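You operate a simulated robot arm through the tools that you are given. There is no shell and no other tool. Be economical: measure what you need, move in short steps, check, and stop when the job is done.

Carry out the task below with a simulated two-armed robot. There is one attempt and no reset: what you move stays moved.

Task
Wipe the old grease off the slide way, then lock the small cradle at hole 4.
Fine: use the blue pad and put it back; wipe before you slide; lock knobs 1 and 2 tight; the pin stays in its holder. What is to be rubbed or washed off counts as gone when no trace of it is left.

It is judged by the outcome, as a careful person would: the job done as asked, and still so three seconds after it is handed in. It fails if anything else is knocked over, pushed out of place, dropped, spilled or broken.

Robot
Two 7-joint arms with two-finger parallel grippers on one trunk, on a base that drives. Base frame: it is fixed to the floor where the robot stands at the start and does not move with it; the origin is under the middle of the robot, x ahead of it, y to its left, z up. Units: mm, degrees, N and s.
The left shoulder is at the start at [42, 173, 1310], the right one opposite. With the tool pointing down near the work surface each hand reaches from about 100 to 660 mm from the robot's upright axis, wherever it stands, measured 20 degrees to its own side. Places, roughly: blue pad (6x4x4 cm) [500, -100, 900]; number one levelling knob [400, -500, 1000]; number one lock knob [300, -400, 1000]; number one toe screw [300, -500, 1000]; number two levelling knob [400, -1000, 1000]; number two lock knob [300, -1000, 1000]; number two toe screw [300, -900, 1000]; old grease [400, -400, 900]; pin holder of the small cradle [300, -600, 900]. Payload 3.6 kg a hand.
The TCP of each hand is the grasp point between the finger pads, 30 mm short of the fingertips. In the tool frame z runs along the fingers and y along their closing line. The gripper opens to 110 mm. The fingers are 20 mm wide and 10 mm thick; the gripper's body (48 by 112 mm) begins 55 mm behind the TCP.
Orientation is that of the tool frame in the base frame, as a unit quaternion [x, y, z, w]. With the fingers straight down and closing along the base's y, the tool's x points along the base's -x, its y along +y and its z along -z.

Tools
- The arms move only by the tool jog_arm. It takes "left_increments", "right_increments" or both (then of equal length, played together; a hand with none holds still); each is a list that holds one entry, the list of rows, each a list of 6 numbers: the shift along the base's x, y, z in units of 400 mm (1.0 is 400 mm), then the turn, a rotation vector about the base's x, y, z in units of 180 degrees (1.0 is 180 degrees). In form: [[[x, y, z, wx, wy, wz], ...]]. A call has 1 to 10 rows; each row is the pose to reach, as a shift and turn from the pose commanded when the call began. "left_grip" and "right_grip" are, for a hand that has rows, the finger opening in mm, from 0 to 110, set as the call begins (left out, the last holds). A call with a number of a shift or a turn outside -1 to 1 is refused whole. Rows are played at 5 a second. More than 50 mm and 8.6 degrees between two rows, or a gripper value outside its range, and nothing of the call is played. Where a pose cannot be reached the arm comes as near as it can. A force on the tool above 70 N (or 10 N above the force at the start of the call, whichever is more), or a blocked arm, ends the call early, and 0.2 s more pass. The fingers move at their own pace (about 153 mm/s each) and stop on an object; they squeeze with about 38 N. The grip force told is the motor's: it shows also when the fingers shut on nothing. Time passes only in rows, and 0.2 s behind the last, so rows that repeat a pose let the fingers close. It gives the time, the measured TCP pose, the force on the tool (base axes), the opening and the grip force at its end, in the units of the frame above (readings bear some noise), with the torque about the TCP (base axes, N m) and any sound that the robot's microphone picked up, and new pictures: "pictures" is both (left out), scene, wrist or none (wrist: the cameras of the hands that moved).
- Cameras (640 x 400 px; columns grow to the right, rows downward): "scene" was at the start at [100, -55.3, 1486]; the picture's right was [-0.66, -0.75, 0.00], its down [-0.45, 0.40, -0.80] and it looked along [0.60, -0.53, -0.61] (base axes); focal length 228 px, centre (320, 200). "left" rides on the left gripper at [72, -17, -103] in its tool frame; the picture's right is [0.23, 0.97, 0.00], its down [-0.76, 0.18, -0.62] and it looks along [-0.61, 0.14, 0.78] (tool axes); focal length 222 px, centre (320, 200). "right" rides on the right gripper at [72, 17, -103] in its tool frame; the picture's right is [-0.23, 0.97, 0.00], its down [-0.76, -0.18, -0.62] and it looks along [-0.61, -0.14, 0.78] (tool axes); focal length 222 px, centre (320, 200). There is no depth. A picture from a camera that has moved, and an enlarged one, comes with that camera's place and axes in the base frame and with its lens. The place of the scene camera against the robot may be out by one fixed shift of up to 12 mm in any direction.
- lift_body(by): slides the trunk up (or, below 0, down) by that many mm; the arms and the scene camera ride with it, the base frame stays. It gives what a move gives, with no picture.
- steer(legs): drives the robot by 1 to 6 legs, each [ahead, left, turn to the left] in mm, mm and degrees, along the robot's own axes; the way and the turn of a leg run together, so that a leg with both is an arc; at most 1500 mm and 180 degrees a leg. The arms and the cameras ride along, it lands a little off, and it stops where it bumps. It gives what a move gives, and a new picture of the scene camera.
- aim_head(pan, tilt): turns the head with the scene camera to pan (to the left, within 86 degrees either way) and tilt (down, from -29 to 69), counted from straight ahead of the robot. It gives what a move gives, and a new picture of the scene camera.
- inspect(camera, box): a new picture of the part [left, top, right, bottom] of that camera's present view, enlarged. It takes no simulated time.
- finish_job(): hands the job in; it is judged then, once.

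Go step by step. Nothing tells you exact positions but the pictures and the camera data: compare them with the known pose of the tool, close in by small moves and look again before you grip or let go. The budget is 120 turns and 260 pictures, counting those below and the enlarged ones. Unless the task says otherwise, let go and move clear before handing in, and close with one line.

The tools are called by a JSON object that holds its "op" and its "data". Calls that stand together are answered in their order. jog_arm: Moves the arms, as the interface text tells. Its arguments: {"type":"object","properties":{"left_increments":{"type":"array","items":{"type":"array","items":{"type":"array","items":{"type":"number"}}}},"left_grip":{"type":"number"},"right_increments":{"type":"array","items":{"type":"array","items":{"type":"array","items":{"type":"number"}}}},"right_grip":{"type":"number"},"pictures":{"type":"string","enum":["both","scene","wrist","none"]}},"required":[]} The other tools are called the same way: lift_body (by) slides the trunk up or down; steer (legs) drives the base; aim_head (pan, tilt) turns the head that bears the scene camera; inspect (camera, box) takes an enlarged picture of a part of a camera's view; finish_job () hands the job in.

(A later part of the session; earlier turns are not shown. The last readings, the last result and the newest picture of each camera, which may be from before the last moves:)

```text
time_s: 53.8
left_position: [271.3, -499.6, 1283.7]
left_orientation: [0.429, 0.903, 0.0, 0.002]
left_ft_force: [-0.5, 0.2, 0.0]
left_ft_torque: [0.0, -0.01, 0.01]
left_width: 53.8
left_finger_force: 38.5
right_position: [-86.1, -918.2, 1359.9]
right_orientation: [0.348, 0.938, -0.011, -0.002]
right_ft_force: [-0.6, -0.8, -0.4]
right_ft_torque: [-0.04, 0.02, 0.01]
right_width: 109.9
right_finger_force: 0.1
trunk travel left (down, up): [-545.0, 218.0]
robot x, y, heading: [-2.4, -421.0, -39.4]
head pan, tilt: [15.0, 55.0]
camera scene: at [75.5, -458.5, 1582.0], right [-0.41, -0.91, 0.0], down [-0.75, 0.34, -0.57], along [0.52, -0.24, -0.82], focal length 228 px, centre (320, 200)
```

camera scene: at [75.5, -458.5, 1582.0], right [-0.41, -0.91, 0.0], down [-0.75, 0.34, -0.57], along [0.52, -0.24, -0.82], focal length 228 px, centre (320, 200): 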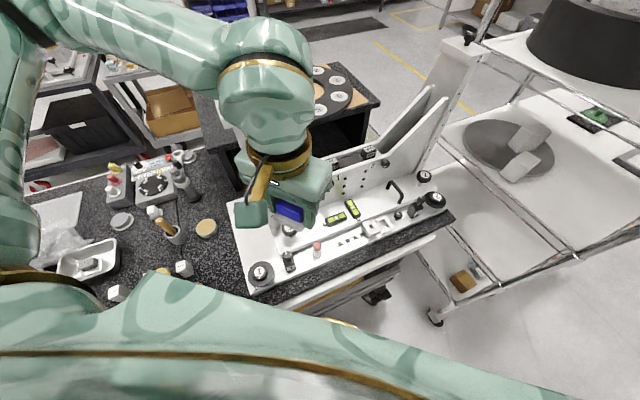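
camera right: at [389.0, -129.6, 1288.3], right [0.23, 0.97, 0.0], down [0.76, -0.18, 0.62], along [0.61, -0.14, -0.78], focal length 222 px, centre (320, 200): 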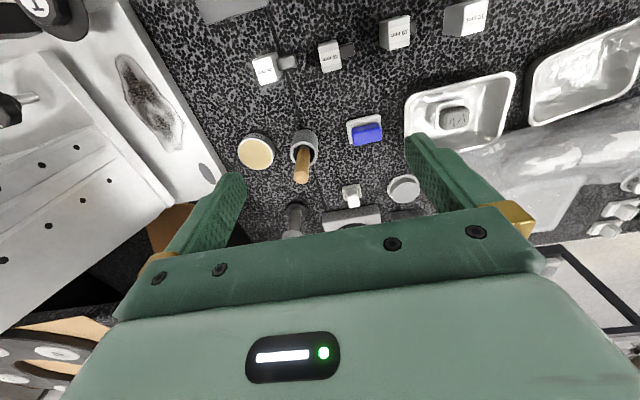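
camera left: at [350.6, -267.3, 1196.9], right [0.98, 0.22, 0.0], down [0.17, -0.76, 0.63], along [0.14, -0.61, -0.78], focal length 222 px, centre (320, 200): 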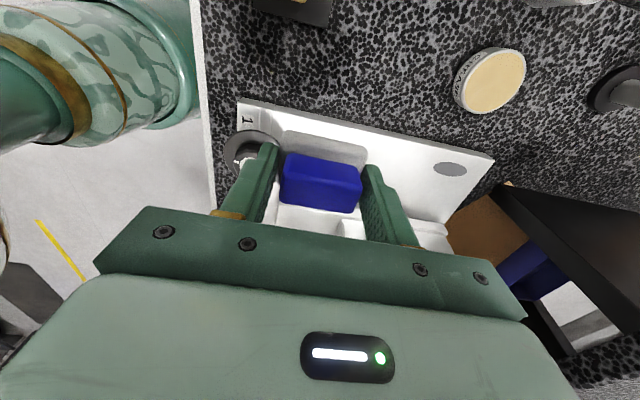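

The plate shows no trace of grease. Now I'll turn back, drive to the pad's home and lower the trunk again.

{"op": "steer", "data": {"legs": [[0, 0, 39.5], [0, 200, 0]]}}

{"op": "lift_body", "data": {"by": -120}}

```text
time_s: 57.2
left_position: [262.6, -112.4, 1284.3]
left_orientation: [0.105, 0.994, 0.0, 0.001]
left_ft_force: [0.7, 0.3, 0.1]
left_ft_torque: [0.0, -0.01, 0.01]
left_width: 53.3
left_finger_force: 38.2
right_position: [246.3, -663.0, 1358.8]
right_orientation: [0.017, 1.0, -0.012, 0.0]
right_ft_force: [0.9, -0.2, -0.1]
right_ft_torque: [-0.01, -0.02, -0.02]
right_width: 109.9
right_finger_force: 0.1
trunk travel left (down, up): [-545.0, 218.0]
robot x, y, heading: [-0.5, -221.3, -0.4]
head pan, tilt: [15.0, 55.0]
camera scene: at [86.5, -200.0, 1581.9], right [0.25, -0.97, 0.0], down [-0.79, -0.2, -0.57], along [0.56, 0.14, -0.82], focal length 228 px, centre (320, 200)
```

scene: 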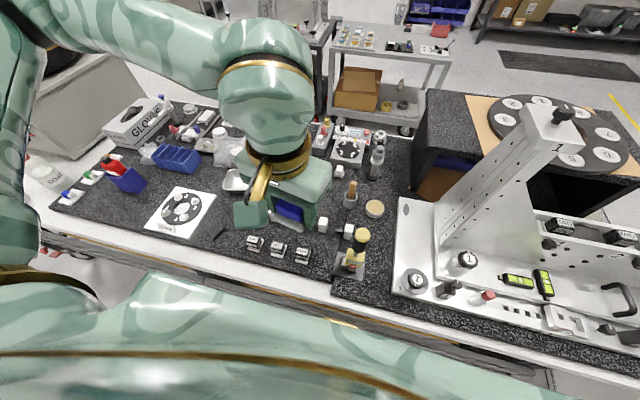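

```text
time_s: 58.7
left_position: [262.9, -112.3, 1162.7]
left_orientation: [0.105, 0.994, 0.0, 0.002]
left_ft_force: [0.7, 0.5, -0.4]
left_ft_torque: [-0.03, 0.01, 0.02]
left_width: 53.6
left_finger_force: 38.0
right_position: [245.9, -661.8, 1239.0]
right_orientation: [0.017, 1.0, -0.012, 0.002]
right_ft_force: [-0.2, 0.5, 0.1]
right_ft_torque: [0.01, 0.02, 0.01]
right_width: 110.1
right_finger_force: 0.1
trunk travel left (down, up): [-425.0, 338.0]
robot x, y, heading: [-1.3, -217.8, -0.5]
head pan, tilt: [15.0, 55.0]
```

{"op": "jog_arm", "data": {"left_increments": [[[0.1, 0, 0, 0, 0, 0.03], [0.2, 0.02, 0, 0, 0, 0.067], [0.3, 0.04, 0, 0, 0, 0.067], [0.4, 0.053, 0, 0, 0, 0.067], [0.5, 0.053, 0, 0, 0, 0.067], [0.6, 0.053, -0.02, 0, 0, 0.067], [0.695, 0.053, -0.05, 0, 0, 0.067], [0.695, 0.053, -0.15, 0, 0, 0.067], [0.695, 0.053, -0.25, 0, 0, 0.067], [0.695, 0.053, -0.35, 0, 0, 0.067]]]}}

```text
time_s: 60.9
left_position: [542.9, -91.7, 1024.5]
left_orientation: [0.001, 1.0, 0.001, 0.002]
left_ft_force: [-0.4, -0.1, -0.5]
left_ft_torque: [-0.01, -0.01, 0.01]
left_width: 53.7
left_finger_force: 38.4
right_position: [247.1, -661.8, 1238.0]
right_orientation: [0.018, 1.0, -0.011, 0.001]
right_ft_force: [0.4, -1.2, 0.1]
right_ft_torque: [0.02, 0.0, -0.01]
right_width: 109.7
right_finger_force: 0.1
trunk travel left (down, up): [-425.0, 338.0]
robot x, y, heading: [0.5, -220.4, -0.4]
head pan, tilt: [15.0, 55.0]
camera scene: at [107.2, -200.0, 1461.2], right [0.25, -0.97, 0.0], down [-0.79, -0.2, -0.57], along [0.55, 0.14, -0.82], focal length 228 px, centre (320, 200)
camera left: at [470.0, -108.2, 1127.4], right [-0.23, 0.97, 0.0], down [0.76, 0.18, 0.63], along [0.61, 0.14, -0.78], focal length 222 px, centre (320, 200)
```

scene: 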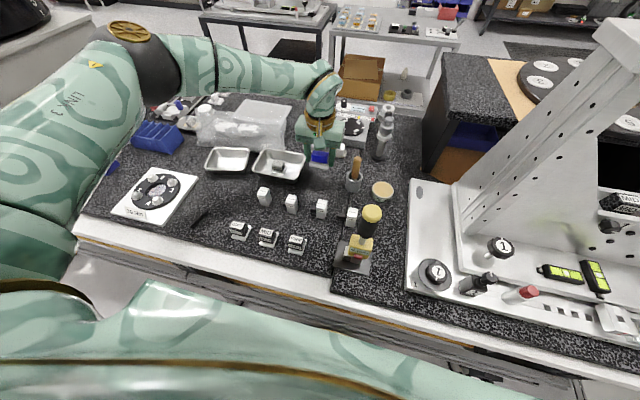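
left: 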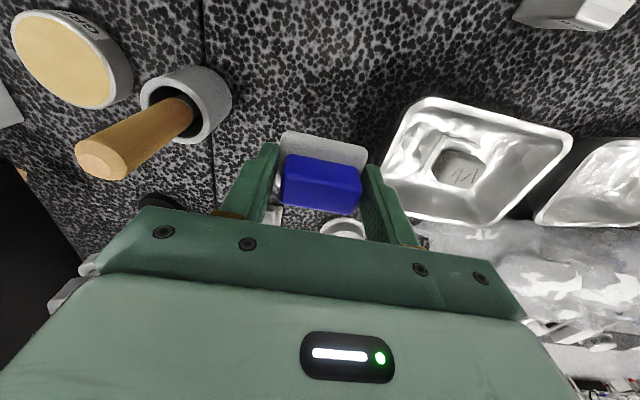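

{"op": "jog_arm", "data": {"left_increments": [[[0, 0, -0.06, 0, 0, 0], [0, 0, -0.12, 0, 0, 0], [0, 0, -0.14, 0, 0, 0], [0, 0, -0.15, 0, 0, 0]]], "pictures": "none"}}

{"op": "jog_arm", "data": {"left_increments": [[[0, 0, -0.007, 0, 0, 0], [0, 0, -0.007, 0, 0, 0]]], "pictures": "none"}}

```text
time_s: 61.9
left_position: [540.8, -90.8, 963.2]
left_orientation: [0.0, 1.0, 0.0, 0.0]
left_ft_force: [0.2, 0.1, 0.1]
left_ft_torque: [0.01, -0.01, 0.01]
left_width: 53.6
left_finger_force: 38.0
right_position: [246.0, -662.9, 1239.6]
right_orientation: [0.017, 1.0, -0.012, 0.001]
right_ft_force: [0.1, -0.3, 0.4]
right_ft_torque: [-0.02, 0.01, 0.05]
right_width: 110.2
right_finger_force: 0.1
trunk travel left (down, up): [-425.0, 338.0]
robot x, y, heading: [0.2, -217.8, -0.5]
head pan, tilt: [15.0, 55.0]
```

```text
time_s: 62.5
left_position: [540.7, -89.2, 961.5]
left_orientation: [0.0, 1.0, 0.001, 0.0]
left_ft_force: [0.7, -0.2, 0.2]
left_ft_torque: [0.0, -0.01, -0.01]
left_width: 53.7
left_finger_force: 38.0
right_position: [246.0, -661.7, 1238.3]
right_orientation: [0.018, 1.0, -0.011, 0.001]
right_ft_force: [0.3, 0.1, -0.8]
right_ft_torque: [0.01, 0.0, 0.0]
right_width: 109.7
right_finger_force: 0.2
trunk travel left (down, up): [-425.0, 338.0]
robot x, y, heading: [-0.1, -218.0, -0.4]
head pan, tilt: [15.0, 55.0]
```

{"op": "jog_arm", "data": {"left_increments": [[[0, 0, -0.006, 0, 0, 0], [0, 0, -0.006, 0, 0, 0]]], "pictures": "none"}}

{"op": "jog_arm", "data": {"left_increments": [[[0, 0, -0.006, 0, 0, 0], [0, 0, -0.006, 0, 0, 0]]], "pictures": "wrist"}}

```text
time_s: 63.1
left_position: [539.7, -90.8, 958.6]
left_orientation: [-0.001, 1.0, 0.0, 0.0]
left_ft_force: [0.1, -0.2, -0.7]
left_ft_torque: [0.01, 0.02, -0.04]
left_width: 53.8
left_finger_force: 37.5
right_position: [246.8, -662.4, 1238.6]
right_orientation: [0.017, 1.0, -0.011, 0.001]
right_ft_force: [-0.5, 0.0, 0.5]
right_ft_torque: [-0.03, 0.01, -0.01]
right_width: 110.1
right_finger_force: 0.0
trunk travel left (down, up): [-425.0, 338.0]
robot x, y, heading: [0.8, -221.2, -0.5]
head pan, tilt: [15.0, 55.0]
```

```text
time_s: 63.7
left_position: [540.2, -90.6, 956.2]
left_orientation: [0.0, 1.0, 0.0, 0.001]
left_ft_force: [-0.8, -0.3, 0.0]
left_ft_torque: [-0.03, -0.03, 0.0]
left_width: 53.7
left_finger_force: 38.0
right_position: [246.0, -663.7, 1239.8]
right_orientation: [0.017, 1.0, -0.011, 0.001]
right_ft_force: [-0.2, -0.4, -0.5]
right_ft_torque: [0.0, 0.02, -0.01]
right_width: 109.9
right_finger_force: 0.0
trunk travel left (down, up): [-425.0, 338.0]
robot x, y, heading: [3.1, -222.3, -0.3]
head pan, tilt: [15.0, 55.0]
camera left: at [468.1, -108.1, 1058.7], right [-0.23, 0.97, 0.0], down [0.76, 0.18, 0.63], along [0.61, 0.14, -0.78], focal length 222 px, centre (320, 200)
```

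left: 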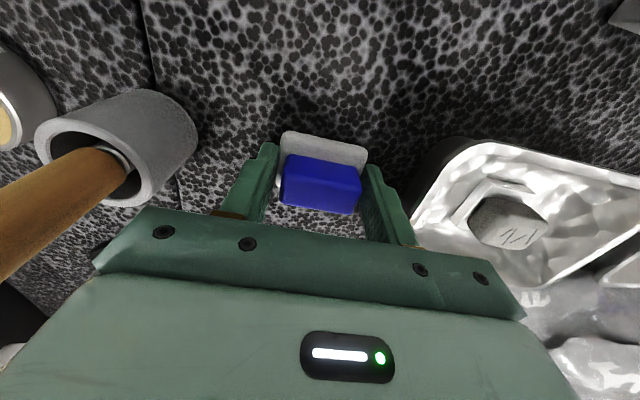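

{"op": "jog_arm", "data": {"left_increments": [[[0, 0, -0.006, 0, 0, 0], [0, 0, -0.006, 0, 0, 0]]], "pictures": "none"}}

{"op": "jog_arm", "data": {"left_increments": [[[0, 0, -0.005, 0, 0, 0], [0, 0, -0.005, 0, 0, 0]]], "pictures": "none"}}

{"op": "inspect", "data": {"camera": "left", "box": [220, 100, 420, 240]}}

```text
time_s: 64.3
left_position: [539.9, -91.8, 956.2]
left_orientation: [0.0, 1.0, -0.001, 0.003]
left_ft_force: [1.4, 2.3, 17.5]
left_ft_torque: [0.08, -0.1, 0.03]
left_width: 53.8
left_finger_force: 37.7
right_position: [245.5, -662.9, 1239.4]
right_orientation: [0.017, 1.0, -0.01, 0.001]
right_ft_force: [0.5, 0.5, 0.0]
right_ft_torque: [-0.02, -0.01, -0.03]
right_width: 109.9
right_finger_force: 0.1
trunk travel left (down, up): [-425.0, 338.0]
robot x, y, heading: [2.9, -216.9, -0.4]
head pan, tilt: [15.0, 55.0]
```

```text
time_s: 64.9
left_position: [540.0, -92.0, 954.4]
left_orientation: [0.0, 1.0, 0.0, 0.005]
left_ft_force: [5.2, 6.3, 39.0]
left_ft_torque: [0.35, 0.16, -0.05]
left_width: 53.5
left_finger_force: 38.0
right_position: [243.9, -662.4, 1241.3]
right_orientation: [0.017, 1.0, -0.011, 0.002]
right_ft_force: [0.0, -0.8, 1.4]
right_ft_torque: [0.0, -0.02, -0.01]
right_width: 110.0
right_finger_force: 0.1
trunk travel left (down, up): [-425.0, 338.0]
robot x, y, heading: [0.6, -216.6, -0.6]
head pan, tilt: [15.0, 55.0]
```

```text
2.86 times, centred on (320, 170) of left
camera zoom: at [467.0, -108.4, 1057.7], right [-0.23, 0.97, 0.0], down [0.76, 0.18, 0.63], along [0.61, 0.14, -0.78], focal length 635 px, centre (320, 286)
```

zoom: 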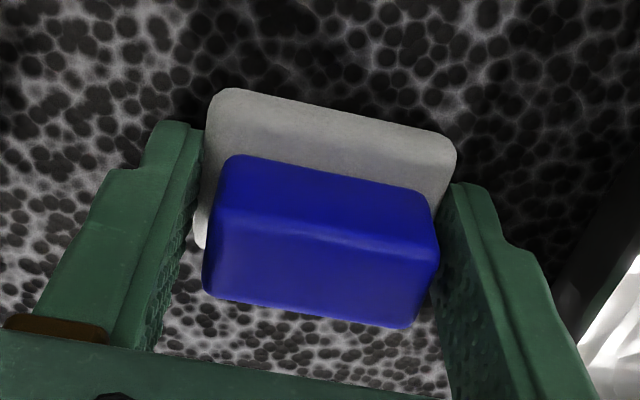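

The pad is on the table. I'll relieve the pressure, open slightly and rise straight up.

{"op": "jog_arm", "data": {"left_increments": [[[0, 0, 0.005, 0, 0, 0], [0, 0, 0.005, 0, 0, 0]]], "pictures": "none"}}

{"op": "jog_arm", "data": {"left_increments": [[[0, 0, 0, 0, 0, 0], [0, 0, 0, 0, 0, 0], [0, 0, 0.05, 0, 0, 0], [0, 0, 0.15, 0, 0, 0], [0, 0, 0.25, 0, 0, 0]]], "left_grip": 68, "pictures": "both"}}

```text
time_s: 65.5
left_position: [540.2, -92.0, 954.7]
left_orientation: [0.0, 1.0, 0.0, 0.003]
left_ft_force: [6.6, 2.8, 29.1]
left_ft_torque: [-0.21, -0.13, 0.17]
left_width: 53.6
left_finger_force: 37.4
right_position: [243.8, -662.9, 1240.4]
right_orientation: [0.017, 1.0, -0.011, 0.002]
right_ft_force: [0.6, -0.9, -0.3]
right_ft_torque: [-0.01, 0.0, 0.0]
right_width: 110.0
right_finger_force: 0.1
trunk travel left (down, up): [-425.0, 338.0]
robot x, y, heading: [2.8, -218.3, -0.6]
head pan, tilt: [15.0, 55.0]
```

```text
time_s: 66.7
left_position: [538.6, -90.7, 1053.8]
left_orientation: [0.001, 1.0, 0.001, 0.001]
left_ft_force: [0.5, -0.3, -0.1]
left_ft_torque: [0.0, -0.02, 0.02]
left_width: 68.1
left_finger_force: 0.1
right_position: [245.6, -662.5, 1241.0]
right_orientation: [0.018, 1.0, -0.011, 0.0]
right_ft_force: [-0.5, -0.4, -0.5]
right_ft_torque: [0.02, -0.02, 0.0]
right_width: 110.1
right_finger_force: 0.1
trunk travel left (down, up): [-425.0, 338.0]
robot x, y, heading: [-0.2, -218.6, -0.8]
head pan, tilt: [15.0, 55.0]
camera scene: at [106.5, -200.7, 1461.2], right [0.25, -0.97, 0.0], down [-0.79, -0.2, -0.57], along [0.56, 0.14, -0.82], focal length 228 px, centre (320, 200)
camera left: at [466.2, -107.7, 1157.3], right [-0.23, 0.97, 0.0], down [0.76, 0.18, 0.62], along [0.61, 0.14, -0.78], focal length 222 px, centre (320, 200)
```

scene: 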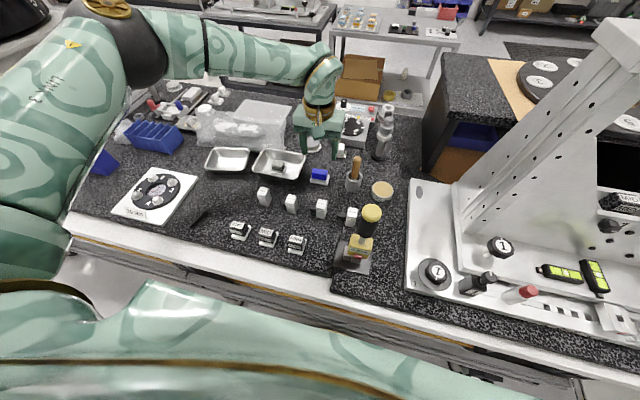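
left: 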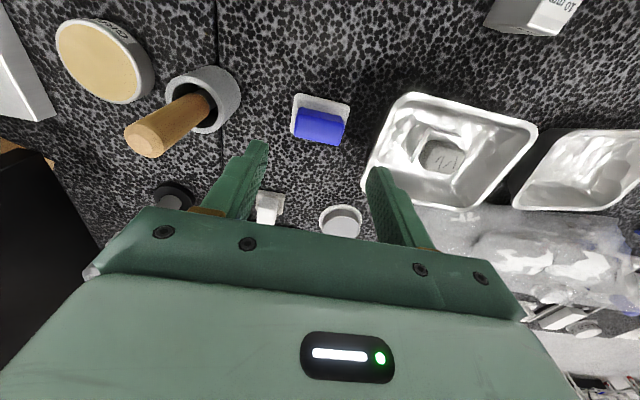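

The pad is back in its place. Now I'll tuck both hands in and drive right to stand in front of the fixture.

{"op": "jog_arm", "data": {"left_increments": [[[-0.1, 0, 0.05, 0, 0, 0], [-0.2, 0, 0.1, 0, 0, 0], [-0.3, 0, 0.15, 0, 0, 0], [-0.4, 0, 0.2, 0, 0, 0], [-0.5, 0.03, 0.25, 0, 0, 0], [-0.6, 0.06, 0.3, 0, 0, 0], [-0.7, 0.09, 0.35, 0, 0, 0], [-0.8, 0.1, 0.35, 0, 0, 0]]], "right_increments": [[[0, 0.05, 0, 0, 0, 0], [0, 0.1, 0, 0, 0, 0], [0, 0.15, 0, 0, 0, 0], [0, 0.2, 0, 0, 0, 0], [0, 0.25, 0, 0, 0, 0], [0, 0.25, 0, 0, 0, 0], [0, 0.25, 0, 0, 0, 0], [0, 0.25, 0, 0, 0, 0]]], "pictures": "none"}}

{"op": "steer", "data": {"legs": [[0, -430, 0]]}}

{"op": "aim_head", "data": {"pan": -5, "tilt": 60}}

```text
time_s: 68.5
left_position: [255.2, -65.2, 1207.0]
left_orientation: [0.0, 1.0, 0.002, 0.0]
left_ft_force: [1.0, -1.1, 0.2]
left_ft_torque: [0.0, 0.03, -0.02]
left_width: 68.0
left_finger_force: 0.1
left hand out of reach, approached as far as the arm can: row 8
right_position: [245.6, -563.2, 1237.9]
right_orientation: [0.017, 1.0, -0.01, 0.0]
right_ft_force: [-0.3, -0.4, 0.1]
right_ft_torque: [0.01, -0.01, -0.01]
right_width: 109.6
right_finger_force: 0.0
trunk travel left (down, up): [-425.0, 338.0]
robot x, y, heading: [3.0, -220.5, -0.5]
head pan, tilt: [15.0, 55.0]
```

```text
time_s: 71.1
left_position: [251.5, -497.8, 1207.4]
left_orientation: [0.0, 1.0, 0.001, 0.001]
left_ft_force: [-0.1, -0.1, 0.5]
left_ft_torque: [-0.01, 0.03, 0.0]
left_width: 68.2
left_finger_force: 0.0
right_position: [241.7, -993.8, 1238.5]
right_orientation: [0.018, 1.0, -0.012, 0.001]
right_ft_force: [-0.4, 0.3, 0.2]
right_ft_torque: [0.0, -0.04, -0.03]
right_width: 110.1
right_finger_force: 0.2
trunk travel left (down, up): [-425.0, 338.0]
robot x, y, heading: [-3.4, -649.5, -0.5]
head pan, tilt: [15.0, 55.0]
camera scene: at [102.4, -631.4, 1461.2], right [0.25, -0.97, 0.0], down [-0.79, -0.2, -0.57], along [0.56, 0.14, -0.82], focal length 228 px, centre (320, 200)
```

scene: 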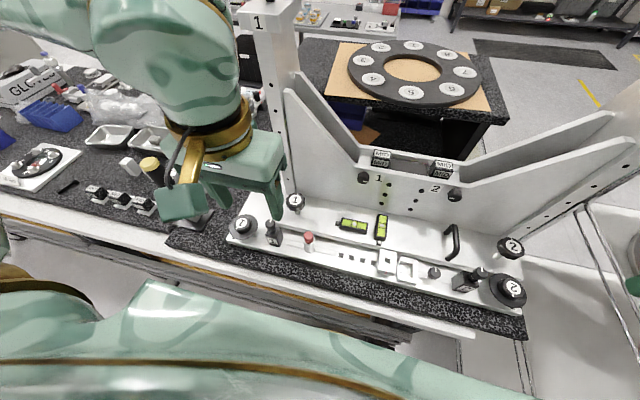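

```text
time_s: 71.9
left_position: [251.3, -496.7, 1208.5]
left_orientation: [0.0, 1.0, 0.0, 0.001]
left_ft_force: [-0.9, -0.3, 0.1]
left_ft_torque: [0.0, 0.02, -0.01]
left_width: 68.0
left_finger_force: 0.0
right_position: [241.6, -992.4, 1238.0]
right_orientation: [0.018, 1.0, -0.011, 0.0]
right_ft_force: [-0.3, 0.8, 0.5]
right_ft_torque: [-0.04, 0.03, -0.01]
right_width: 109.9
right_finger_force: 0.0
trunk travel left (down, up): [-425.0, 338.0]
robot x, y, heading: [-5.2, -652.0, -0.7]
head pan, tilt: [-5.0, 60.0]
camera scene: at [98.9, -654.9, 1455.2], right [-0.1, -1.0, 0.0], down [-0.86, 0.08, -0.5], along [0.5, -0.05, -0.87], focal length 228 px, centre (320, 200)
```

scene: 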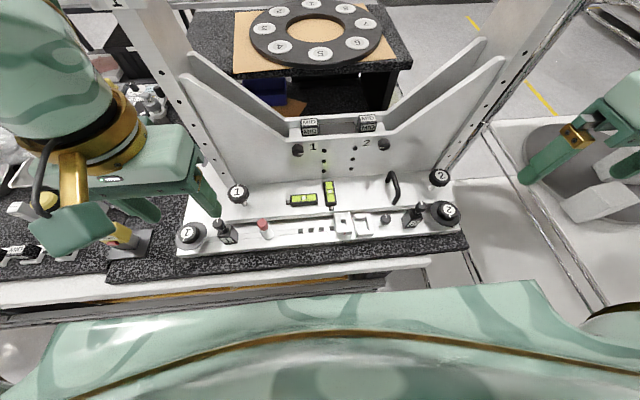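

{"op": "inspect", "data": {"camera": "scene", "box": [280, 170, 480, 260]}}

{"op": "inspect", "data": {"camera": "scene", "box": [160, 170, 340, 260]}}

{"op": "inspect", "data": {"camera": "scene", "box": [320, 200, 400, 245]}}

```text
3.20 times, centred on (380, 215) of scene
camera zoom: at [98.9, -654.9, 1455.2], right [-0.1, -1.0, 0.0], down [-0.86, 0.08, -0.5], along [0.5, -0.05, -0.87], focal length 731 px, centre (128, 152)
```

zoom: 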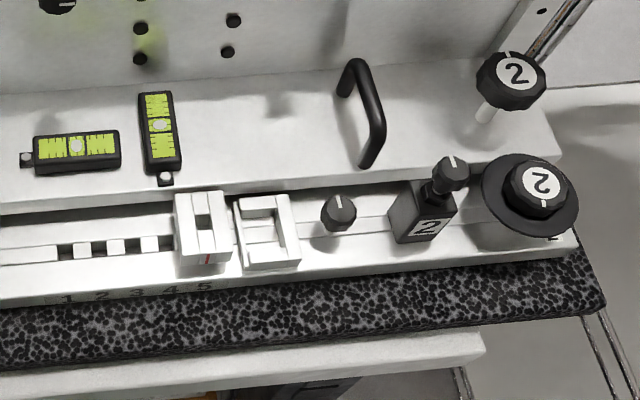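

```text
3.56 times, centred on (250, 215) of scene
camera zoom: at [98.9, -654.9, 1455.2], right [-0.1, -1.0, 0.0], down [-0.86, 0.08, -0.5], along [0.5, -0.05, -0.87], focal length 812 px, centre (569, 147)
```

zoom: 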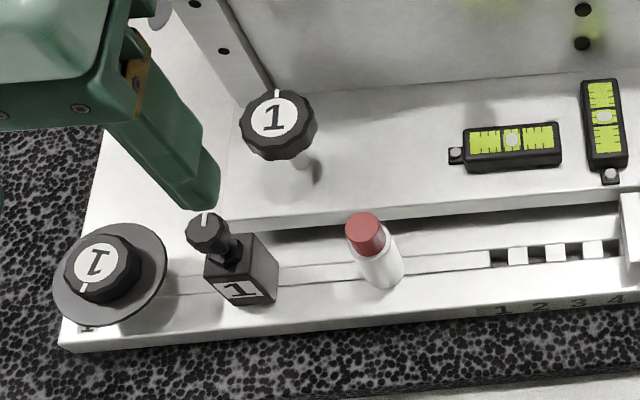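

```text
8.00 times, centred on (360, 222) of scene
camera zoom: at [98.9, -654.9, 1455.2], right [-0.1, -1.0, 0.0], down [-0.86, 0.08, -0.5], along [0.5, -0.05, -0.87], focal length 1827 px, centre (0, 20)
```

zoom: 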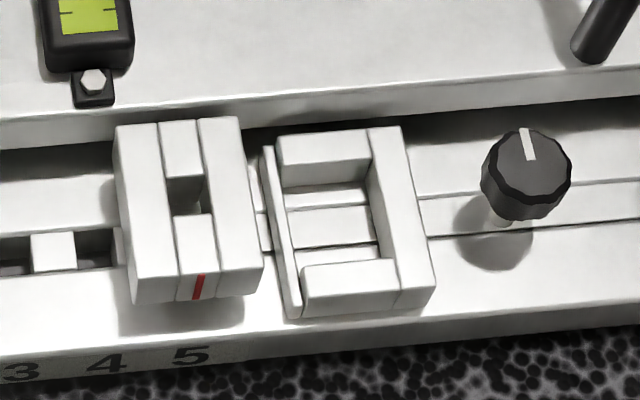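

I now read it so: the V‑shaped carriage on the base plate is the small cradle. Its index window (red line) reads hole 5, and it must slide about 26 mm to the left, over the wiped area. The lock knobs sit at the ends. I'll bring the right hand over the black handle (≈ x 380, y -861).

{"op": "jog_arm", "data": {"right_increments": [[[0.05, 0.06, 0, 0, 0, 0], [0.12, 0.14, 0, 0, 0, 0], [0.2, 0.22, -0.02, 0, 0, 0], [0.28, 0.3, -0.06, 0, 0, 0], [0.32, 0.33, -0.16, 0, 0, 0], [0.325, 0.33, -0.26, 0, 0, 0]]], "right_grip": 60, "pictures": "both"}}

{"op": "inspect", "data": {"camera": "right", "box": [220, 60, 420, 220]}}

```text
time_s: 73.3
left_position: [251.6, -496.0, 1207.0]
left_orientation: [0.0, 1.0, 0.001, 0.0]
left_ft_force: [0.1, 0.3, -0.2]
left_ft_torque: [-0.02, 0.05, 0.05]
left_width: 68.0
left_finger_force: 0.0
right_position: [373.1, -861.3, 1136.1]
right_orientation: [0.018, 1.0, -0.01, 0.0]
right_ft_force: [0.5, -0.3, 0.1]
right_ft_torque: [-0.02, 0.01, 0.01]
right_width: 60.2
right_finger_force: 0.0
trunk travel left (down, up): [-425.0, 338.0]
robot x, y, heading: [-2.4, -649.5, -0.5]
head pan, tilt: [-5.0, 60.0]
camera scene: at [99.7, -655.5, 1455.1], right [-0.1, -1.0, 0.0], down [-0.86, 0.08, -0.5], along [0.5, -0.05, -0.87], focal length 228 px, centre (320, 200)
camera right: at [301.7, -837.8, 1239.7], right [0.26, 0.96, -0.02], down [0.75, -0.19, 0.63], along [0.6, -0.18, -0.78], focal length 222 px, centre (320, 200)
```

scene: 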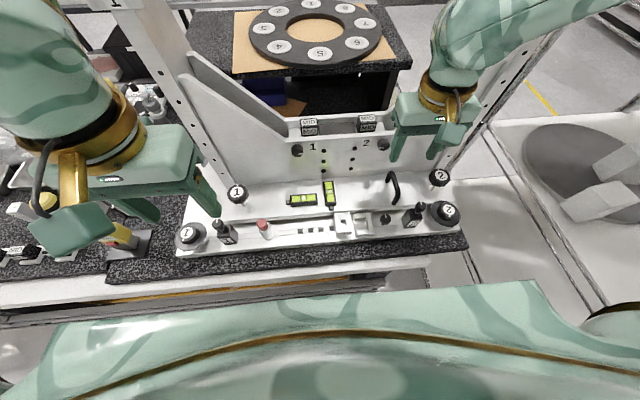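
right: 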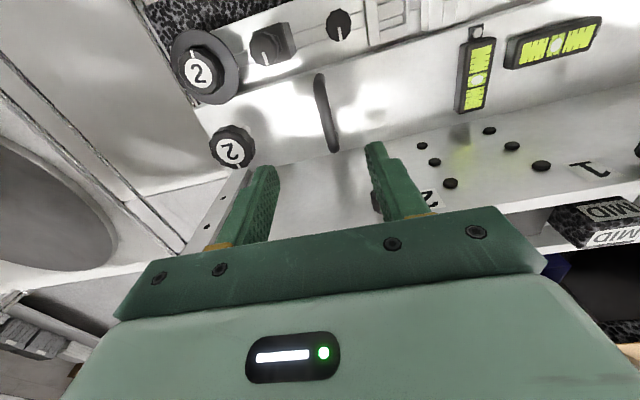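

```text
2.50 times, centred on (320, 140) of right
camera zoom: at [301.7, -837.8, 1239.7], right [0.26, 0.96, -0.02], down [0.75, -0.19, 0.63], along [0.6, -0.18, -0.78], focal length 555 px, centre (320, 350)
```

zoom: 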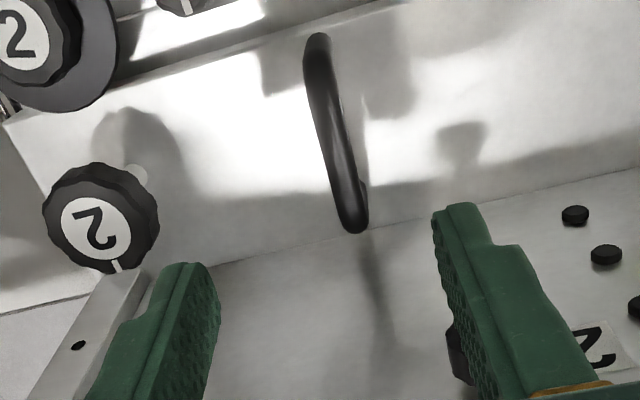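

{"op": "jog_arm", "data": {"right_increments": [[[0, 0.012, -0.1, 0, 0, 0], [0, 0.012, -0.2, 0, 0, 0], [0, 0.012, -0.25, 0, 0, 0]]], "pictures": "wrist"}}

{"op": "inspect", "data": {"camera": "scene", "box": [340, 120, 480, 240]}}

```text
time_s: 74.1
left_position: [251.2, -495.8, 1207.3]
left_orientation: [0.0, 1.0, 0.001, 0.001]
left_ft_force: [0.9, 0.9, 0.7]
left_ft_torque: [0.01, 0.01, -0.01]
left_width: 68.0
left_finger_force: 0.1
right_position: [373.3, -856.9, 1034.9]
right_orientation: [0.018, 1.0, -0.01, 0.002]
right_ft_force: [-0.1, 0.0, -0.4]
right_ft_torque: [-0.01, 0.03, -0.03]
right_width: 59.9
right_finger_force: 0.0
trunk travel left (down, up): [-425.0, 338.0]
robot x, y, heading: [-0.8, -656.0, -0.5]
head pan, tilt: [-5.0, 60.0]
camera right: at [300.7, -834.4, 1138.5], right [0.26, 0.96, -0.02], down [0.75, -0.19, 0.63], along [0.6, -0.18, -0.78], focal length 222 px, centre (320, 200)
```

right: 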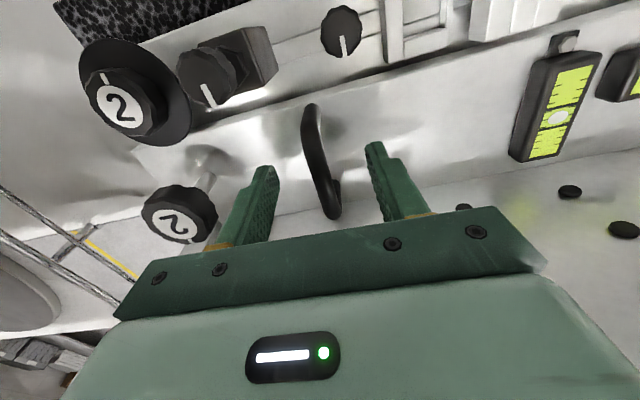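

```text
3.33 times, centred on (410, 180) of scene
camera zoom: at [99.2, -655.2, 1455.2], right [-0.1, -1.0, 0.0], down [-0.86, 0.08, -0.5], along [0.5, -0.05, -0.87], focal length 761 px, centre (20, 267)
```

zoom: 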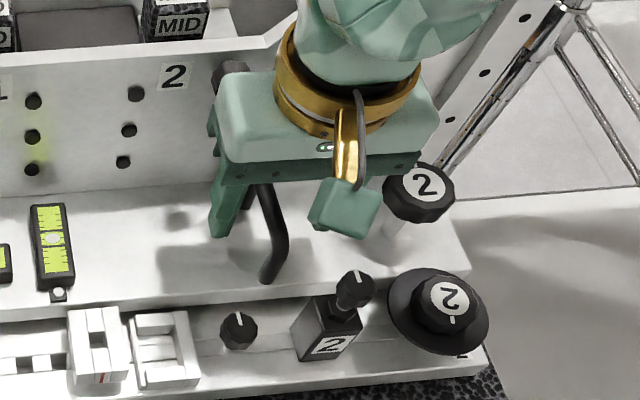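

{"op": "jog_arm", "data": {"right_increments": [[[-0.01, 0.005, -0.02, 0, 0, 0], [-0.015, 0.006, -0.035, 0, 0, 0], [-0.015, 0.006, -0.035, 0, 0, 0]]], "pictures": "none"}}

{"op": "jog_arm", "data": {"right_increments": [[[0, 0, 0, 0, 0, 0], [0, 0, 0, 0, 0, 0], [0, 0, 0, 0, 0, 0]]], "right_grip": 5, "pictures": "wrist"}}

{"op": "inspect", "data": {"camera": "scene", "box": [340, 120, 480, 240]}}

```text
time_s: 74.9
left_position: [251.2, -494.9, 1206.5]
left_orientation: [0.0, 1.0, 0.0, 0.001]
left_ft_force: [-0.5, -0.3, -0.6]
left_ft_torque: [0.02, 0.01, 0.0]
left_width: 68.3
left_finger_force: 0.0
right_position: [366.5, -855.0, 1019.9]
right_orientation: [0.017, 1.0, -0.011, 0.001]
right_ft_force: [-0.2, -1.2, -0.4]
right_ft_torque: [0.01, 0.04, -0.03]
right_width: 60.0
right_finger_force: 0.1
trunk travel left (down, up): [-425.0, 338.0]
robot x, y, heading: [-4.4, -650.2, -0.8]
head pan, tilt: [-5.0, 60.0]
```

```text
time_s: 75.7
left_position: [251.5, -497.3, 1206.8]
left_orientation: [0.0, 1.0, 0.001, 0.001]
left_ft_force: [-0.5, 0.7, -0.3]
left_ft_torque: [-0.02, -0.01, 0.05]
left_width: 68.1
left_finger_force: 0.0
right_position: [366.7, -855.2, 1019.9]
right_orientation: [0.016, 1.0, -0.011, 0.0]
right_ft_force: [-0.7, -8.3, 2.4]
right_ft_torque: [-0.09, 0.24, 1.02]
right_width: 12.0
right_finger_force: 45.5
trunk travel left (down, up): [-425.0, 338.0]
robot x, y, heading: [-4.5, -648.9, -0.6]
head pan, tilt: [-5.0, 60.0]
camera right: at [294.4, -833.6, 1124.3], right [0.26, 0.97, -0.02], down [0.75, -0.19, 0.63], along [0.6, -0.18, -0.78], focal length 222 px, centre (320, 200)
```

right: 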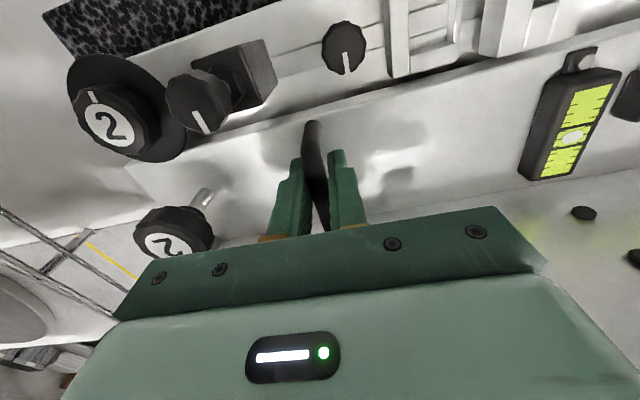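

```text
3.33 times, centred on (410, 180) of scene
camera zoom: at [99.0, -656.7, 1455.2], right [-0.1, -1.0, 0.0], down [-0.86, 0.08, -0.5], along [0.5, -0.05, -0.87], focal length 761 px, centre (20, 267)
```

zoom: 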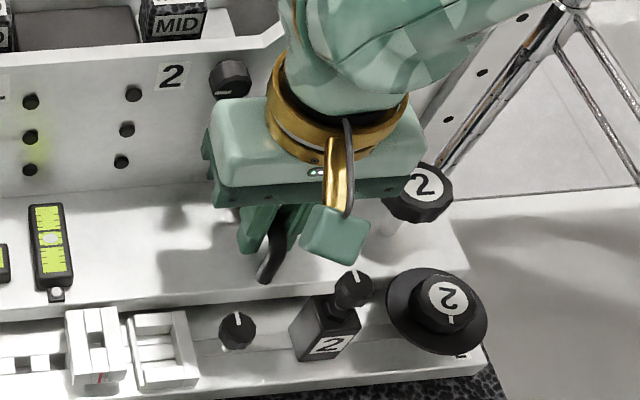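

The handle is gripped (12 mm). I'll pull gently 8 mm to the left and see whether the carriage moves.

{"op": "jog_arm", "data": {"right_increments": [[[0, 0.007, 0, 0, 0, 0], [0, 0.014, 0, 0, 0, 0], [0, 0.02, 0, 0, 0, 0], [0, 0.02, 0, 0, 0, 0]]], "pictures": "none"}}

{"op": "inspect", "data": {"camera": "scene", "box": [280, 170, 480, 260]}}

```text
time_s: 76.7
left_position: [251.7, -496.1, 1207.5]
left_orientation: [0.0, 1.0, 0.001, 0.0]
left_ft_force: [-0.2, -0.3, 0.0]
left_ft_torque: [0.0, -0.01, 0.02]
left_width: 68.1
left_finger_force: 0.1
right_position: [366.9, -845.6, 1021.3]
right_orientation: [0.017, 1.0, -0.011, 0.001]
right_ft_force: [2.5, -1.2, -0.8]
right_ft_torque: [0.09, -0.26, 1.0]
right_width: 12.1
right_finger_force: 45.8
trunk travel left (down, up): [-425.0, 338.0]
robot x, y, heading: [-3.7, -653.0, -0.5]
head pan, tilt: [-5.0, 60.0]
```

```text
3.20 times, centred on (380, 215) of scene
camera zoom: at [99.5, -655.3, 1455.1], right [-0.1, -1.0, 0.0], down [-0.86, 0.08, -0.5], along [0.5, -0.05, -0.87], focal length 731 px, centre (128, 152)
```

zoom: 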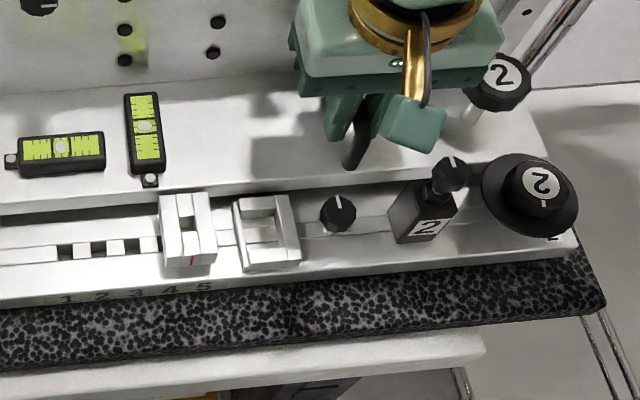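

The carriage slides freely with its index while the stop piece stays. The pitch looks to be about 25 mm, so I'll continue 13 mm and then measure closely.

{"op": "jog_arm", "data": {"right_increments": [[[0, 0.01, 0, 0, 0, 0], [0, 0.02, 0, 0, 0, 0], [0, 0.03, 0, 0, 0, 0], [0, 0.034, 0, 0, 0, 0], [0, 0.034, 0, 0, 0, 0]]], "pictures": "none"}}

{"op": "inspect", "data": {"camera": "scene", "box": [300, 200, 380, 250]}}

{"op": "inspect", "data": {"camera": "right", "box": [340, 0, 640, 160]}}

```text
time_s: 77.9
left_position: [252.8, -494.5, 1207.6]
left_orientation: [-0.001, 1.0, 0.0, 0.0]
left_ft_force: [0.5, -0.6, 0.2]
left_ft_torque: [0.03, 0.02, 0.03]
left_width: 68.0
left_finger_force: 0.1
right_position: [366.7, -831.7, 1020.6]
right_orientation: [0.017, 1.0, -0.011, 0.001]
right_ft_force: [6.7, 4.4, -0.5]
right_ft_torque: [0.14, -0.41, 0.98]
right_width: 12.3
right_finger_force: 45.2
trunk travel left (down, up): [-425.0, 338.0]
robot x, y, heading: [-2.9, -647.2, -0.4]
head pan, tilt: [-5.0, 60.0]
```

```text
8.00 times, centred on (340, 225) of scene
camera zoom: at [100.2, -654.4, 1455.0], right [-0.1, -1.0, 0.0], down [-0.86, 0.08, -0.5], along [0.5, -0.05, -0.87], focal length 1827 px, centre (160, 0)
```

zoom: 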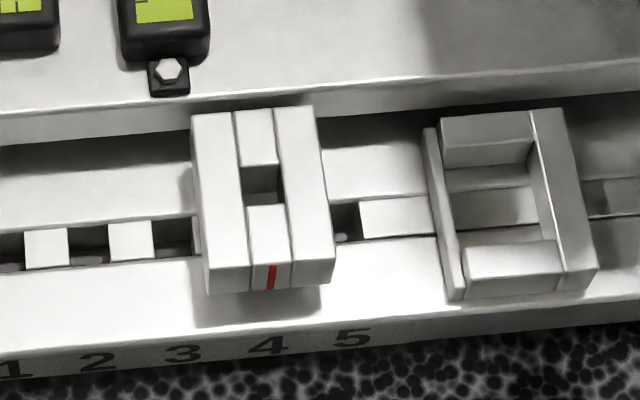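

```text
2.13 times, centred on (490, 80) of right
camera zoom: at [294.4, -809.2, 1124.3], right [0.26, 0.97, -0.02], down [0.75, -0.19, 0.63], along [0.6, -0.18, -0.78], focal length 474 px, centre (-43, 456)
```

zoom: 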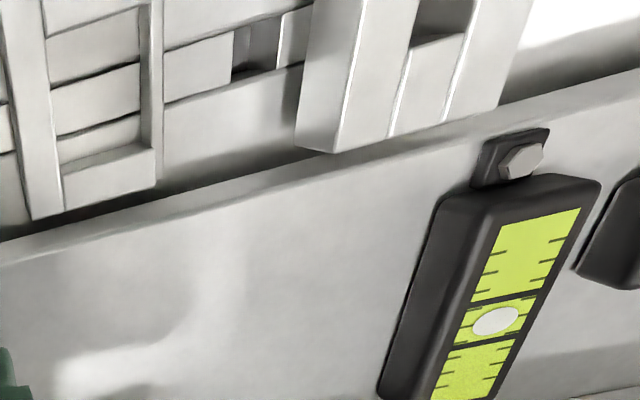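

The red mark now stands at 4 as far as the scene view can tell. For precision I'll bring the left wrist camera in front of the scale while the right hand keeps hold of the handle.

{"op": "jog_arm", "data": {"left_increments": [[[-0.02, -0.1, 0, 0, 0, 0], [-0.03, -0.2, 0, 0, 0, 0], [-0.03, -0.3, -0.03, 0, 0, 0], [-0.03, -0.4, -0.08, 0, 0, 0], [-0.03, -0.48, -0.16, 0, 0, 0], [-0.03, -0.49, -0.25, 0, 0, 0]]], "pictures": "wrist"}}

```text
time_s: 78.8
left_position: [244.6, -616.6, 1195.3]
left_orientation: [0.001, 1.0, -0.004, 0.0]
left_ft_force: [-1.2, -0.1, 0.2]
left_ft_torque: [0.01, -0.02, 0.0]
left_width: 68.0
left_finger_force: 0.1
right_position: [367.0, -832.1, 1021.2]
right_orientation: [0.016, 1.0, -0.011, 0.002]
right_ft_force: [5.2, 0.6, -3.8]
right_ft_torque: [0.16, 0.59, 0.97]
right_width: 12.0
right_finger_force: 44.6
trunk travel left (down, up): [-425.0, 338.0]
robot x, y, heading: [-5.8, -650.1, -0.4]
head pan, tilt: [-5.0, 60.0]
stopped in row 4 (left hand): the force on the tool passed its limit at 130 N (the readings are from after the stop); the commanded pose is now the measured one
camera left: at [172.2, -633.4, 1299.5], right [-0.23, 0.97, -0.01], down [0.76, 0.18, 0.62], along [0.61, 0.14, -0.78], focal length 222 px, centre (320, 200)
```

left: 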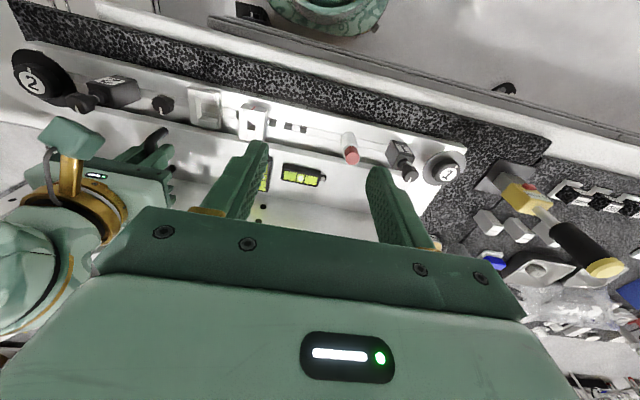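

The left hand touched the right arm and stopped; the carriage is unmoved. This view is already useful, so I'll zoom in here.

{"op": "inspect", "data": {"camera": "left", "box": [180, 70, 360, 170]}}

{"op": "inspect", "data": {"camera": "left", "box": [230, 90, 300, 140]}}

```text
3.56 times, centred on (270, 120) of left
camera zoom: at [172.2, -633.4, 1299.5], right [-0.23, 0.97, -0.01], down [0.76, 0.18, 0.62], along [0.61, 0.14, -0.78], focal length 790 px, centre (498, 484)
```

zoom: 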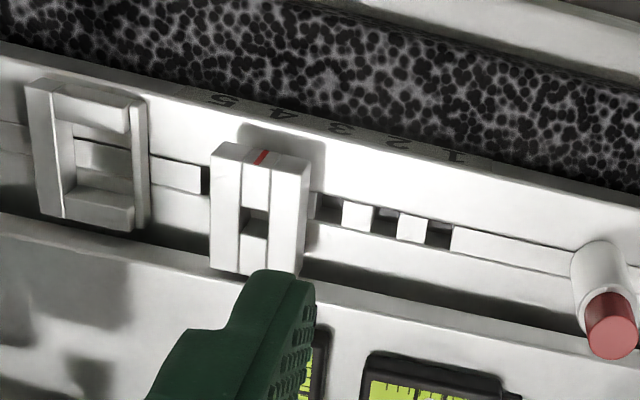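

```text
8.00 times, centred on (265, 115) of left
camera zoom: at [172.2, -633.4, 1299.5], right [-0.23, 0.97, -0.01], down [0.76, 0.18, 0.62], along [0.61, 0.14, -0.78], focal length 1777 px, centre (760, 880)
```

zoom: 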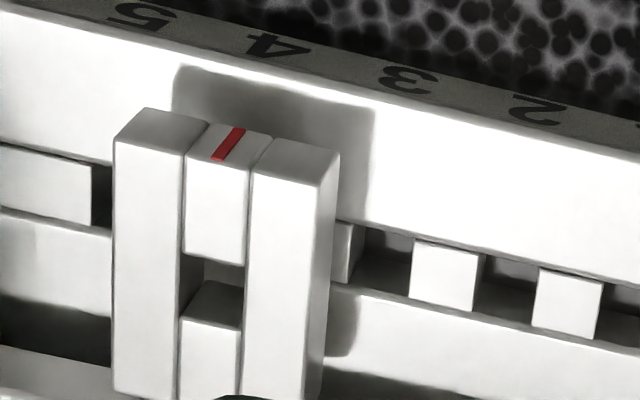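

Combining both views, the mark is perhaps 0.5–1 mm past hole 4. I'll back the left hand off and nudge the carriage back by that much.

{"op": "jog_arm", "data": {"left_increments": [[[0, 0.1, 0.01, 0, 0, 0], [0, 0.2, 0.02, 0, 0, 0], [0, 0.3, 0.02, 0, 0, 0]]], "right_increments": [[[0, -0.001, 0, 0, 0, 0], [0, -0.002, 0, 0, 0, 0], [0, -0.002, 0, 0, 0, 0]]], "pictures": "none"}}

{"op": "inspect", "data": {"camera": "scene", "box": [300, 200, 380, 250]}}

{"op": "inspect", "data": {"camera": "scene", "box": [160, 170, 340, 260]}}

```text
time_s: 79.6
left_position: [252.5, -498.5, 1205.8]
left_orientation: [0.001, 1.0, -0.002, -0.001]
left_ft_force: [0.4, -0.2, 0.4]
left_ft_torque: [0.01, -0.02, 0.02]
left_width: 67.9
left_finger_force: 0.1
left hand out of reach, approached as far as the arm can: row 3
right_position: [367.5, -831.3, 1019.9]
right_orientation: [0.016, 1.0, -0.01, 0.001]
right_ft_force: [3.8, 9.5, -15.3]
right_ft_torque: [-0.07, -0.85, 0.95]
right_width: 12.1
right_finger_force: 45.4
trunk travel left (down, up): [-425.0, 338.0]
robot x, y, heading: [-2.0, -649.4, -0.6]
head pan, tilt: [-5.0, 60.0]
```

```text
8.00 times, centred on (340, 225) of scene
camera zoom: at [100.9, -653.9, 1454.9], right [-0.1, -1.0, 0.0], down [-0.86, 0.08, -0.5], along [0.5, -0.05, -0.87], focal length 1827 px, centre (160, 0)
```

zoom: 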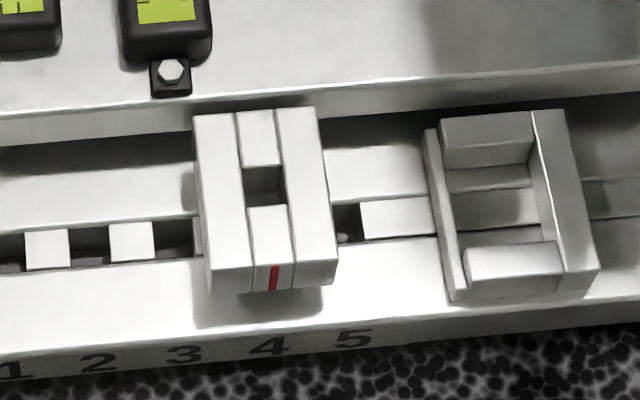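

```text
3.56 times, centred on (250, 215) of scene
camera zoom: at [100.9, -653.9, 1454.9], right [-0.1, -1.0, 0.0], down [-0.86, 0.08, -0.5], along [0.5, -0.05, -0.87], focal length 812 px, centre (569, 147)
```

zoom: 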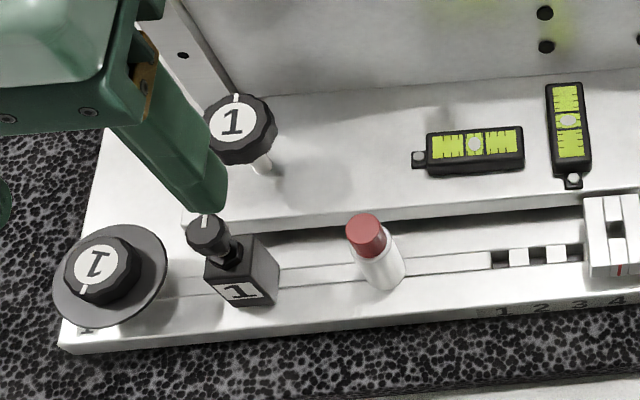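

The mark now sits right at 4 (same offset as it had at 5). I'll let go of the handle, rise and look at lock knob 2 with the right wrist camera.

{"op": "jog_arm", "data": {"right_increments": [[[0, 0, 0, 0, 0, 0], [0, 0, 0, 0, 0, 0], [0, 0, 0.05, 0, 0, 0], [0, 0, 0.15, 0, 0, 0], [-0.05, -0.05, 0.23, 0, 0, 0], [-0.1, -0.15, 0.25, 0, 0, 0], [-0.13, -0.26, 0.25, 0, 0, 0], [-0.15, -0.36, 0.25, 0, 0, 0]]], "right_grip": 50, "pictures": "wrist"}}

{"op": "inspect", "data": {"camera": "scene", "box": [300, 200, 380, 250]}}

{"op": "inspect", "data": {"camera": "right", "box": [220, 40, 440, 220]}}

```text
time_s: 81.4
left_position: [251.1, -496.8, 1207.2]
left_orientation: [-0.001, 1.0, -0.003, 0.0]
left_ft_force: [-0.1, 0.3, -0.8]
left_ft_torque: [-0.04, -0.01, 0.0]
left_width: 67.9
left_finger_force: 0.1
right_position: [305.4, -975.4, 1122.9]
right_orientation: [0.016, 1.0, -0.011, 0.001]
right_ft_force: [0.1, -0.2, -0.2]
right_ft_torque: [-0.03, 0.01, -0.01]
right_width: 50.3
right_finger_force: 0.0
trunk travel left (down, up): [-425.0, 338.0]
robot x, y, heading: [-4.1, -652.3, -0.4]
head pan, tilt: [-5.0, 60.0]
camera right: at [233.8, -953.2, 1226.2], right [0.26, 0.97, -0.02], down [0.75, -0.19, 0.63], along [0.6, -0.18, -0.78], focal length 222 px, centre (320, 200)
```

right: 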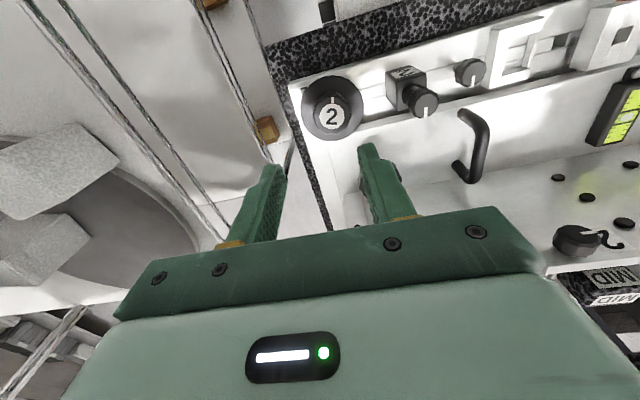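

```text
8.00 times, centred on (340, 225) of scene
camera zoom: at [100.2, -651.8, 1455.0], right [-0.1, -1.0, 0.0], down [-0.86, 0.08, -0.5], along [0.5, -0.05, -0.87], focal length 1827 px, centre (160, 0)
```

zoom: 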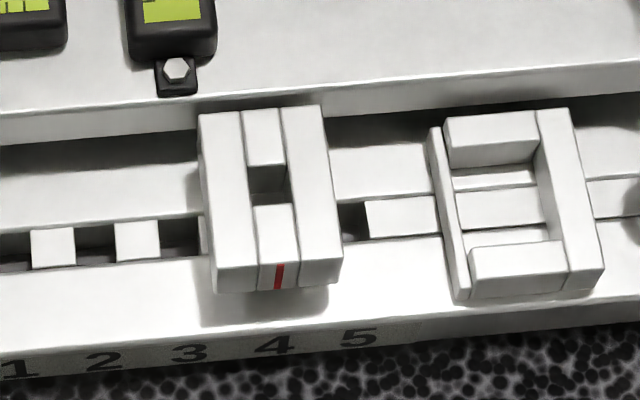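

```text
2.22 times, centred on (330, 130) of right
camera zoom: at [233.8, -953.2, 1226.2], right [0.26, 0.97, -0.02], down [0.75, -0.19, 0.63], along [0.6, -0.18, -0.78], focal length 494 px, centre (298, 356)
```

zoom: 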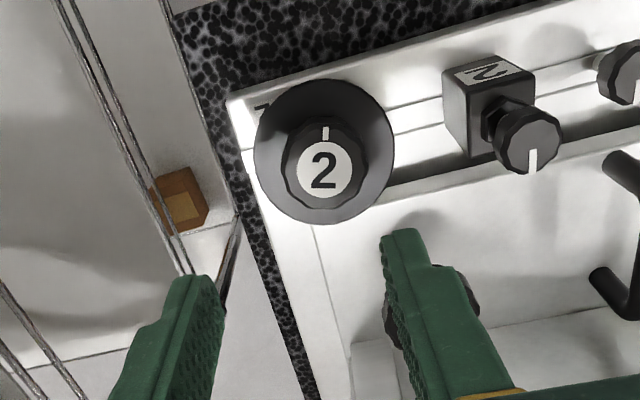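

The carriage stayed at 4. Lock knob 2's axis is at about (311, -966), its top near z 982. I'll descend over it.

{"op": "jog_arm", "data": {"right_increments": [[[0.014, 0.023, -0.1, 0, 0, 0], [0.014, 0.023, -0.2, 0, 0, 0], [0.014, 0.023, -0.25, 0, 0, 0]]], "right_grip": 62, "pictures": "none"}}

{"op": "inspect", "data": {"camera": "right", "box": [220, 60, 420, 220]}}

{"op": "inspect", "data": {"camera": "scene", "box": [380, 150, 500, 250]}}

```text
time_s: 82.2
left_position: [249.9, -500.0, 1208.9]
left_orientation: [0.002, 1.0, -0.003, 0.0]
left_ft_force: [0.2, -0.1, 0.2]
left_ft_torque: [-0.01, 0.01, 0.03]
left_width: 68.3
left_finger_force: 0.1
right_position: [311.4, -967.3, 1019.9]
right_orientation: [0.018, 1.0, -0.009, 0.001]
right_ft_force: [-0.2, -0.3, -0.2]
right_ft_torque: [0.01, -0.01, -0.01]
right_width: 62.1
right_finger_force: 0.0
trunk travel left (down, up): [-425.0, 338.0]
robot x, y, heading: [-2.3, -651.5, -0.8]
head pan, tilt: [-5.0, 60.0]
```

```text
2.50 times, centred on (320, 140) of right
camera zoom: at [239.1, -945.0, 1124.1], right [0.26, 0.97, -0.02], down [0.75, -0.19, 0.63], along [0.6, -0.18, -0.78], focal length 555 px, centre (320, 350)
```

zoom: 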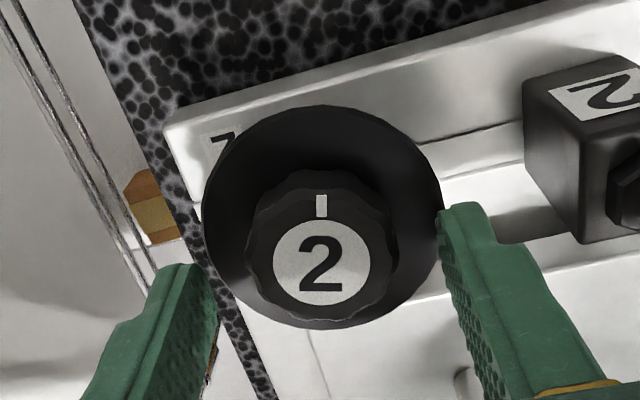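

```text
4.00 times, centred on (440, 200) of scene
camera zoom: at [99.2, -656.0, 1455.1], right [-0.1, -1.0, 0.0], down [-0.86, 0.08, -0.5], along [0.5, -0.05, -0.87], focal length 914 px, centre (-160, 200)
```

zoom: 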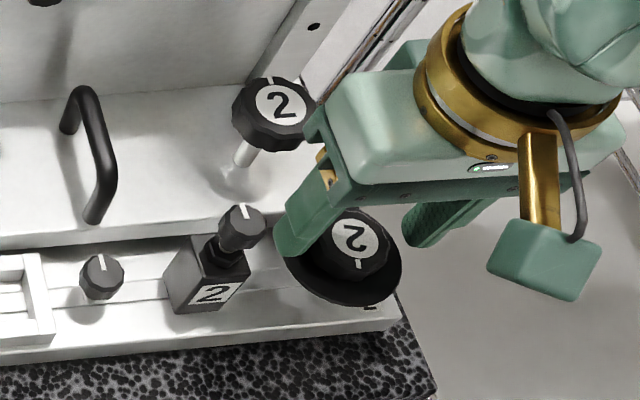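

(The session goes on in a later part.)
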